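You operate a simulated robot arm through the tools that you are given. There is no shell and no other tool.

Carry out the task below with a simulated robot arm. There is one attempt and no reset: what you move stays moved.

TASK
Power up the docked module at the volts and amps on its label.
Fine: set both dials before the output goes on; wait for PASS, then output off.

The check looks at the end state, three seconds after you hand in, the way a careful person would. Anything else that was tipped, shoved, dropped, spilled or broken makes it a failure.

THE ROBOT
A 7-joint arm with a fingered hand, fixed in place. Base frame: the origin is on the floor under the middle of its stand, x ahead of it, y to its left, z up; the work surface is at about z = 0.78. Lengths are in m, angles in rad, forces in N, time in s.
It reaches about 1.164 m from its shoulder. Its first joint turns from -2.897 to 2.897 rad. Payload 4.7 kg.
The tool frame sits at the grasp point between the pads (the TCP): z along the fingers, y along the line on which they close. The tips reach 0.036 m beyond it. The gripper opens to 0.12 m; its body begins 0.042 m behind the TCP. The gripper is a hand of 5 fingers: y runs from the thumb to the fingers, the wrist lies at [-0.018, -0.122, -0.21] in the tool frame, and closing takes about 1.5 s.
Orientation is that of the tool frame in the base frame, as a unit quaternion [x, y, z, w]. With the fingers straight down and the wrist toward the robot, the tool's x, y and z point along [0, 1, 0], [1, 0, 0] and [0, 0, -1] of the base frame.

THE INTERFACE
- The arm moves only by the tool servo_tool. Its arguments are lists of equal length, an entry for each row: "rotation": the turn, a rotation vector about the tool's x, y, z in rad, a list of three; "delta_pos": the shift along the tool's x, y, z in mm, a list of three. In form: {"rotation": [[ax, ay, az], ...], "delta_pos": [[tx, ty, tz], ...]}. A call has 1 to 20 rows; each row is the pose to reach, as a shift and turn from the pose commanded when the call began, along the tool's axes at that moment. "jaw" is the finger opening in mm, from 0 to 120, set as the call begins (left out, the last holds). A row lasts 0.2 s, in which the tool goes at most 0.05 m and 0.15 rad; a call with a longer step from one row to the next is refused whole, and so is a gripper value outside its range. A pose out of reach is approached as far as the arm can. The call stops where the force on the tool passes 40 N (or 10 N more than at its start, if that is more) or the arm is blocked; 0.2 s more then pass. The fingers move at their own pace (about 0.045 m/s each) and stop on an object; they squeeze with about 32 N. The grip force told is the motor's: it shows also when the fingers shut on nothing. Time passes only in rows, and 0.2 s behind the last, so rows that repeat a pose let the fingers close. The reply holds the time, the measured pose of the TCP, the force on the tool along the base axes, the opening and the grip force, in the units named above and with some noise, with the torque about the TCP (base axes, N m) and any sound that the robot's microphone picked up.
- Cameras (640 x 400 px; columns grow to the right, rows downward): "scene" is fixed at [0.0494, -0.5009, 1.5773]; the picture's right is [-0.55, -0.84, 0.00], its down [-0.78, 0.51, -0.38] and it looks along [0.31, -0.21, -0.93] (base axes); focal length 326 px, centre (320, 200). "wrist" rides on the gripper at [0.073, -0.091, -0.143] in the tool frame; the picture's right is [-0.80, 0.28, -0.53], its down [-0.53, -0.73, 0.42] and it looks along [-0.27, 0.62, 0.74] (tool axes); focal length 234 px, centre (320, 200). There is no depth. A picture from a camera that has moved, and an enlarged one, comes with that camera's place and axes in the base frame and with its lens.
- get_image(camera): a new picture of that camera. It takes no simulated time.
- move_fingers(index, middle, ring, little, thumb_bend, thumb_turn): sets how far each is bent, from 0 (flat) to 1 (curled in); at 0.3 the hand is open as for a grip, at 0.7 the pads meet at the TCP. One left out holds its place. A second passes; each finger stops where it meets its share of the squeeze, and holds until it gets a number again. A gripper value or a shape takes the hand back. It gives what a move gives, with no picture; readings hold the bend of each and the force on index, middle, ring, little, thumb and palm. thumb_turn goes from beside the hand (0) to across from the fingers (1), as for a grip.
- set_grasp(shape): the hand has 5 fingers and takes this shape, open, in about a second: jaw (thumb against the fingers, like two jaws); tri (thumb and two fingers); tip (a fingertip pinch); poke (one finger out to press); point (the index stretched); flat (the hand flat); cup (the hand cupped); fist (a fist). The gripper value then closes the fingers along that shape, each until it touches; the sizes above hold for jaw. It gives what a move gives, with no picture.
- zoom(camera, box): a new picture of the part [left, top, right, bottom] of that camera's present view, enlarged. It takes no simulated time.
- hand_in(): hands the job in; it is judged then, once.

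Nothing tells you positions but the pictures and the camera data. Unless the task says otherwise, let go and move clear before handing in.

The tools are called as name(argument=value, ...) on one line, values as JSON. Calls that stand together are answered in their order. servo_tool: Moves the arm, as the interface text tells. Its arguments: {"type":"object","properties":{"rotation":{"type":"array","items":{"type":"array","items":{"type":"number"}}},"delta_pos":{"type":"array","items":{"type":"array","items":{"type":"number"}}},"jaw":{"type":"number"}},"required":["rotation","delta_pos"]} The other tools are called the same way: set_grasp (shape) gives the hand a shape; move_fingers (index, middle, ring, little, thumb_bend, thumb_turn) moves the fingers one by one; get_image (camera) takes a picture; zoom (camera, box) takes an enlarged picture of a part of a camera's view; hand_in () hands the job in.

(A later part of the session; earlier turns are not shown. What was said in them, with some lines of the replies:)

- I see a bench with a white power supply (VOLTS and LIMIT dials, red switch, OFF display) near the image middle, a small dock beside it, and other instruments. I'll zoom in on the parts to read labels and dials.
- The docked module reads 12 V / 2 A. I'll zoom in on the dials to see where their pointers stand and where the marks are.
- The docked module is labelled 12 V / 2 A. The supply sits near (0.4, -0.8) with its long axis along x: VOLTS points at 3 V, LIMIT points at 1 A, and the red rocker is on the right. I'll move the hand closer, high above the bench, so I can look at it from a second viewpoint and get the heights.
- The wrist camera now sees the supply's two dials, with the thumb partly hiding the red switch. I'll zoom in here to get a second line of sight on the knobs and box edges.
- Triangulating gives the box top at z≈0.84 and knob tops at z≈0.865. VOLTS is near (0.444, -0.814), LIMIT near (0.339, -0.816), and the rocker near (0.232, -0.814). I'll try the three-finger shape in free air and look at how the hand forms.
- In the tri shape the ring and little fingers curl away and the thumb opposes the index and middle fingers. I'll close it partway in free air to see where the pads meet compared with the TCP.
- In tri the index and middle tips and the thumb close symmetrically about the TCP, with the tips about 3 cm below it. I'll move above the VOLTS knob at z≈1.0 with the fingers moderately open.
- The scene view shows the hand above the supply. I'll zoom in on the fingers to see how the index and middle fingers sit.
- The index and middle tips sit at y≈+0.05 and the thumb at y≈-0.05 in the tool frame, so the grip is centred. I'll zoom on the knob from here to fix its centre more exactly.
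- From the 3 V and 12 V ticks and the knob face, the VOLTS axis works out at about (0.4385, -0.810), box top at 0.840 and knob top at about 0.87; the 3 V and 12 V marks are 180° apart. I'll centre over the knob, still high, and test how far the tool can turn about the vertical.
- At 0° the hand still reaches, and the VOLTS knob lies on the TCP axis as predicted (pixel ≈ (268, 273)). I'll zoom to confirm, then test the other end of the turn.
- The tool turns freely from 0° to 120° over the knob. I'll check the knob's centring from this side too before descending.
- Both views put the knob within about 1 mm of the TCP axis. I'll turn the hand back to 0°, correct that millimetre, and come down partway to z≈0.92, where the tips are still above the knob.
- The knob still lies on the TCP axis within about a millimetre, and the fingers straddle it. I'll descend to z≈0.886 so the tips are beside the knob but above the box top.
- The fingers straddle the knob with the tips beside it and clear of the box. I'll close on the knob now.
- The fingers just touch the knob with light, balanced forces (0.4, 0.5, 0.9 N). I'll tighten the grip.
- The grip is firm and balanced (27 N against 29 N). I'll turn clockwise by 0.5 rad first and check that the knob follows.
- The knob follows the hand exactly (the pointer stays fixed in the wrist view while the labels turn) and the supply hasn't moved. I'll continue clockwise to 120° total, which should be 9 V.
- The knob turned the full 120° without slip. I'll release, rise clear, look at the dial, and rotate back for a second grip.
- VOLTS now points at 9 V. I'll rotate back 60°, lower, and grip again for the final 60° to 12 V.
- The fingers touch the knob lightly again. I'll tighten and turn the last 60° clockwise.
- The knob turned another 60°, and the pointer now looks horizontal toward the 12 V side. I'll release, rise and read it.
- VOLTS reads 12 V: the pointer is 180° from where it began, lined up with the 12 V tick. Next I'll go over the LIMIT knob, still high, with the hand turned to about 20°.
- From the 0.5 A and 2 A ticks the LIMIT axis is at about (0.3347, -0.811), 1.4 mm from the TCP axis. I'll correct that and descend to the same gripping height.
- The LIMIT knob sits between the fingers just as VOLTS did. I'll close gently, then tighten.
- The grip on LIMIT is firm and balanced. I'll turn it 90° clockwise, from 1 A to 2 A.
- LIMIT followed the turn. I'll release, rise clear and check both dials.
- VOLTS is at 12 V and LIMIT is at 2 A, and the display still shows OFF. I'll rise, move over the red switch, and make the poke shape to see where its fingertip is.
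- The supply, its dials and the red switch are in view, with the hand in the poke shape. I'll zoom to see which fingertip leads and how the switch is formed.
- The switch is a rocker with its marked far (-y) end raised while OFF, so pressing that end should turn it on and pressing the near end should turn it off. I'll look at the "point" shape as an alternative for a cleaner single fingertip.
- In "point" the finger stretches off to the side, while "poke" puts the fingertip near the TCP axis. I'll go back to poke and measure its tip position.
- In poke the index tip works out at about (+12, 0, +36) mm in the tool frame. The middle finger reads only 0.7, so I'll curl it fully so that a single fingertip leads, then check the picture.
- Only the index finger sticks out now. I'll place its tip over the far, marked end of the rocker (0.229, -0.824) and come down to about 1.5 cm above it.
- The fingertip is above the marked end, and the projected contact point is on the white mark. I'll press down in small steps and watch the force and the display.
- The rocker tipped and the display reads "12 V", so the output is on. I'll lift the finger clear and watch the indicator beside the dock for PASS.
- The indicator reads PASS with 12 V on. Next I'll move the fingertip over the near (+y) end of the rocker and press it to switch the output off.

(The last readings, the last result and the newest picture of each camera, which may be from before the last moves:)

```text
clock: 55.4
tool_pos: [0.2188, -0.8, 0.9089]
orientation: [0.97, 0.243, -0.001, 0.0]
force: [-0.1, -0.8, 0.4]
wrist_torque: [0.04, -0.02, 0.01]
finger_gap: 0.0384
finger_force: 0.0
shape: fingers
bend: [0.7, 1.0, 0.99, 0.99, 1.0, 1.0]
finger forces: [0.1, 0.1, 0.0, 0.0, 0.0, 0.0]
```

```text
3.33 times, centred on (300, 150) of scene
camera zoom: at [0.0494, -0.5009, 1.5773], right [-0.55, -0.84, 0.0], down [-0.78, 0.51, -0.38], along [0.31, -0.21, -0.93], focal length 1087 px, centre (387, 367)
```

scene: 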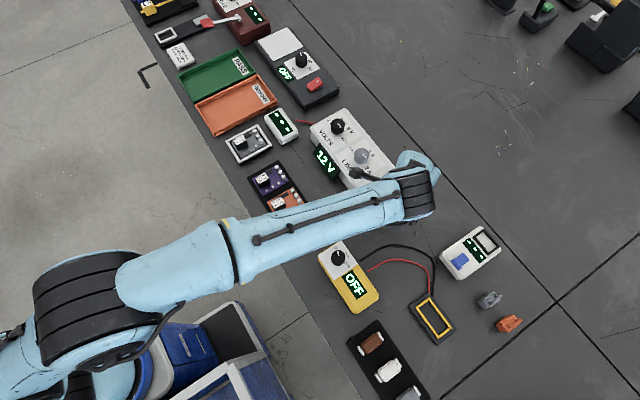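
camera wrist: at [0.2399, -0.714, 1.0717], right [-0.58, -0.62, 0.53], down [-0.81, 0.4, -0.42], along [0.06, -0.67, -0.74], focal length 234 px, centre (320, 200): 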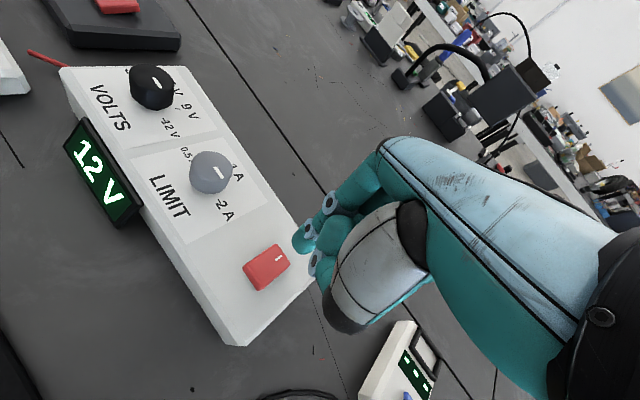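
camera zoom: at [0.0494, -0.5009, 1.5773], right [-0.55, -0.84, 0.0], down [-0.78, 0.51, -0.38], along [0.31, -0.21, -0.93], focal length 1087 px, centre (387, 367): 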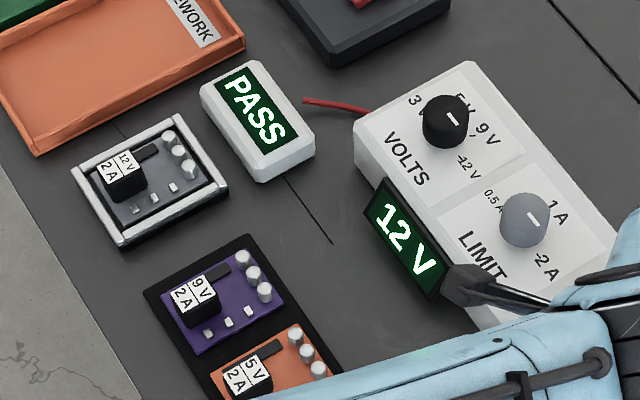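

The tip is above the rocker's near half, about 7 mm from its end. I'll press down in small steps.

servo_tool(rotation=[[0, 0, 0], [0, 0, 0], [0, 0, 0], [0, 0, 0], [0, 0, 0], [0, 0, 0]], delta_pos=[[0, 0, 6], [0, 0, 11], [0, 0, 14], [0, 0, 17], [0, 0, 19], [0, 0, 21]])

zoom(camera="wrist", box=[240, 190, 380, 320])

zoom(camera="scene", box=[220, 90, 380, 210])

```text
clock: 56.8
tool_pos: [0.2192, -0.8007, 0.8894]
orientation: [0.97, 0.243, 0.001, 0.001]
force: [2.1, -0.1, 6.0]
wrist_torque: [0.03, -0.13, 0.0]
finger_gap: 0.0379
finger_force: 2.5
shape: fingers
bend: [0.7, 1.0, 0.99, 0.99, 1.0, 1.0]
finger forces: [5.9, 0.0, 0.0, 0.0, 0.1, 0.0]
```

```text
3.08 times, centred on (310, 255) of wrist
camera zoom: at [0.2403, -0.686, 1.0309], right [-0.58, -0.62, 0.53], down [-0.81, 0.4, -0.43], along [0.06, -0.67, -0.74], focal length 720 px, centre (351, 31)
```

zoom: 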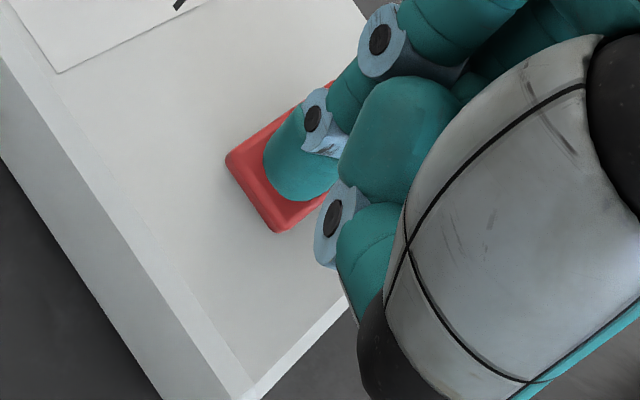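

```text
3.33 times, centred on (300, 150) of scene
camera zoom: at [0.0494, -0.5009, 1.5773], right [-0.55, -0.84, 0.0], down [-0.78, 0.51, -0.38], along [0.31, -0.21, -0.93], focal length 1087 px, centre (387, 367)
```

zoom: 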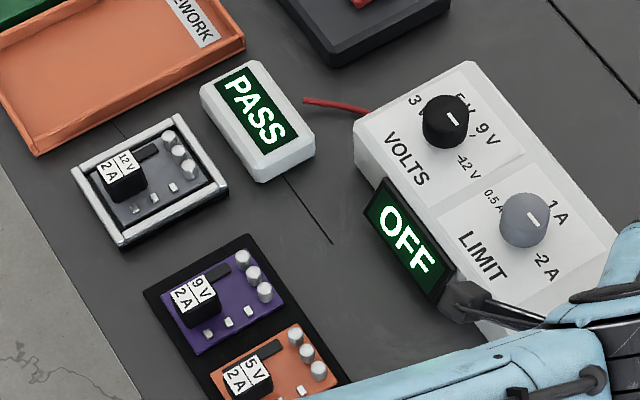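

The display reads OFF and the indicator still shows PASS. I'll lift the finger straight up, well clear of the bench.

servo_tool(rotation=[[0, 0, 0], [0, 0, 0], [0, 0, 0], [0, 0, 0], [0, 0, 0], [0, 0, 0], [0, 0, 0]], delta_pos=[[0, 0, -10], [0, 0, -25], [0, 0, -50], [0, 0, -85], [0, 0, -120], [0, 0, -155], [0, 0, -180]])

get_image(camera="wrist")

get_image(camera="scene")

```text
clock: 58.4
tool_pos: [0.2195, -0.7995, 1.0673]
orientation: [0.97, 0.243, 0.001, -0.001]
force: [1.0, -0.3, -1.4]
wrist_torque: [0.02, 0.0, 0.03]
finger_gap: 0.0383
finger_force: 0.0
shape: fingers
bend: [0.7, 1.0, 0.99, 0.99, 1.0, 1.0]
finger forces: [0.1, 0.1, 0.0, 0.0, 0.0, 0.0]
```

```text
taken
camera wrist: at [0.2404, -0.6868, 1.2103], right [-0.58, -0.63, 0.52], down [-0.81, 0.4, -0.42], along [0.06, -0.67, -0.74], focal length 234 px, centre (320, 200)
```

wrist: 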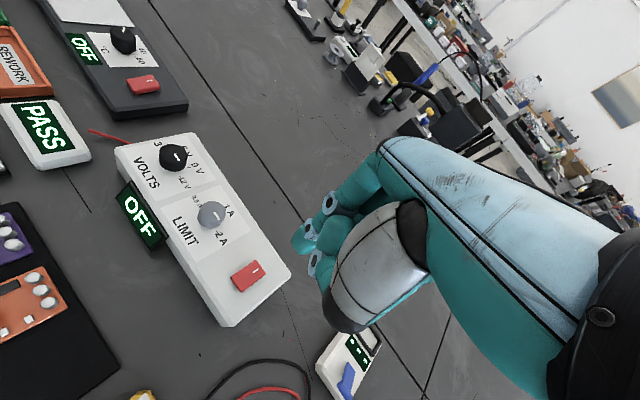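

```text
taken
```

scene: 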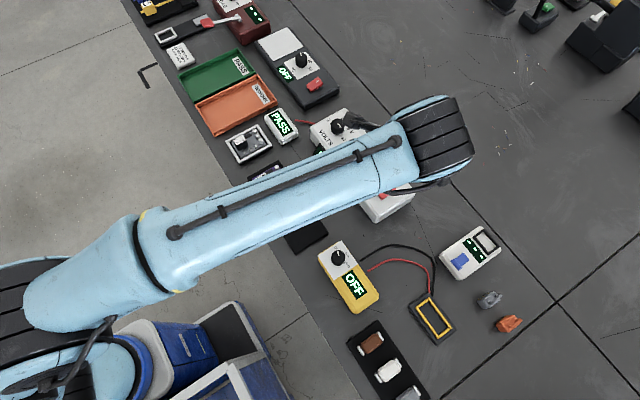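

The supply is OFF, the indicator shows PASS, and nothing around it looks disturbed. I'll retract the arm toward the robot so I can check the whole bench before handing in.

servo_tool(rotation=[[0, 0, 0], [0, 0, 0], [0, 0, 0], [0, 0, 0], [0, 0, 0], [0, 0, 0], [0, 0, 0]], delta_pos=[[1.7, -39.6, -4.3], [3.4, -79, -8.6], [5.1, -118.7, -12.9], [6.9, -158, -17], [8.6, -198, -21], [10.3, -237, -26], [12, -277, -30]])

get_image(camera="scene")

zoom(camera="scene", box=[220, 90, 430, 230])

```text
clock: 60.0
tool_pos: [0.0981, -0.5485, 1.0979]
orientation: [0.97, 0.243, -0.001, 0.0]
force: [0.1, -0.2, 0.1]
wrist_torque: [0.03, -0.02, 0.01]
finger_gap: 0.0383
finger_force: 0.1
shape: fingers
bend: [0.7, 1.0, 0.99, 0.99, 1.0, 1.0]
finger forces: [0.0, 0.1, 0.0, 0.0, 0.0, 0.1]
```

```text
taken
```

scene: 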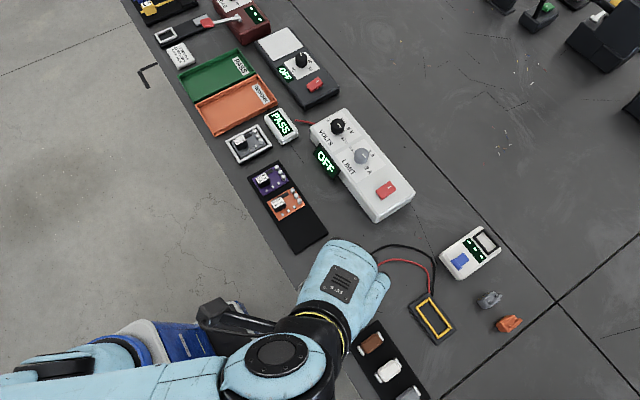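

```text
2.86 times, centred on (325, 160) of scene
camera zoom: at [0.0494, -0.5009, 1.5773], right [-0.55, -0.84, 0.0], down [-0.78, 0.51, -0.38], along [0.31, -0.21, -0.93], focal length 932 px, centre (306, 314)
```

zoom: 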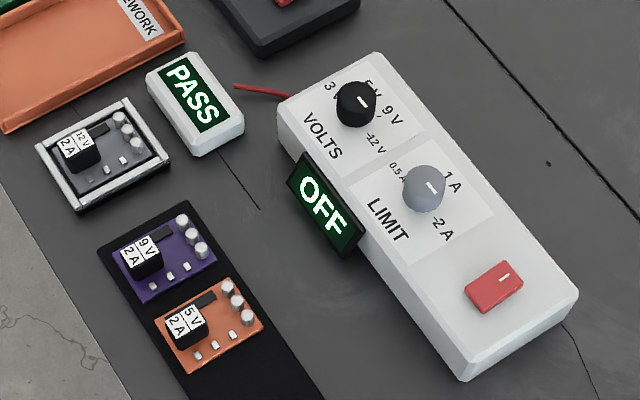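

VOLTS is at 12 V, LIMIT is at 2 A, the indicator shows PASS, the output is OFF, and everything else sits where it began. The hand is clear, so I'm handing in.

hand_in()

```text
The job is handed in.
```

The docked module passed at its labelled 12 V and 2 A, and the job is handed in. I haven't seen the check's result.

- **Dials:** I set VOLTS to 12 V and LIMIT to 2 A while the output was still off.
- **Output:** I pressed the marked end of the red rocker and the supply's display went to 12 V. The indicator beside the dock then showed PASS.
- **End state:** I pressed the rocker's other end to switch off. The supply's display reads OFF, and the indicator still shows PASS.

In the last picture nothing else on the bench had moved, and the hand was clear of the equipment.
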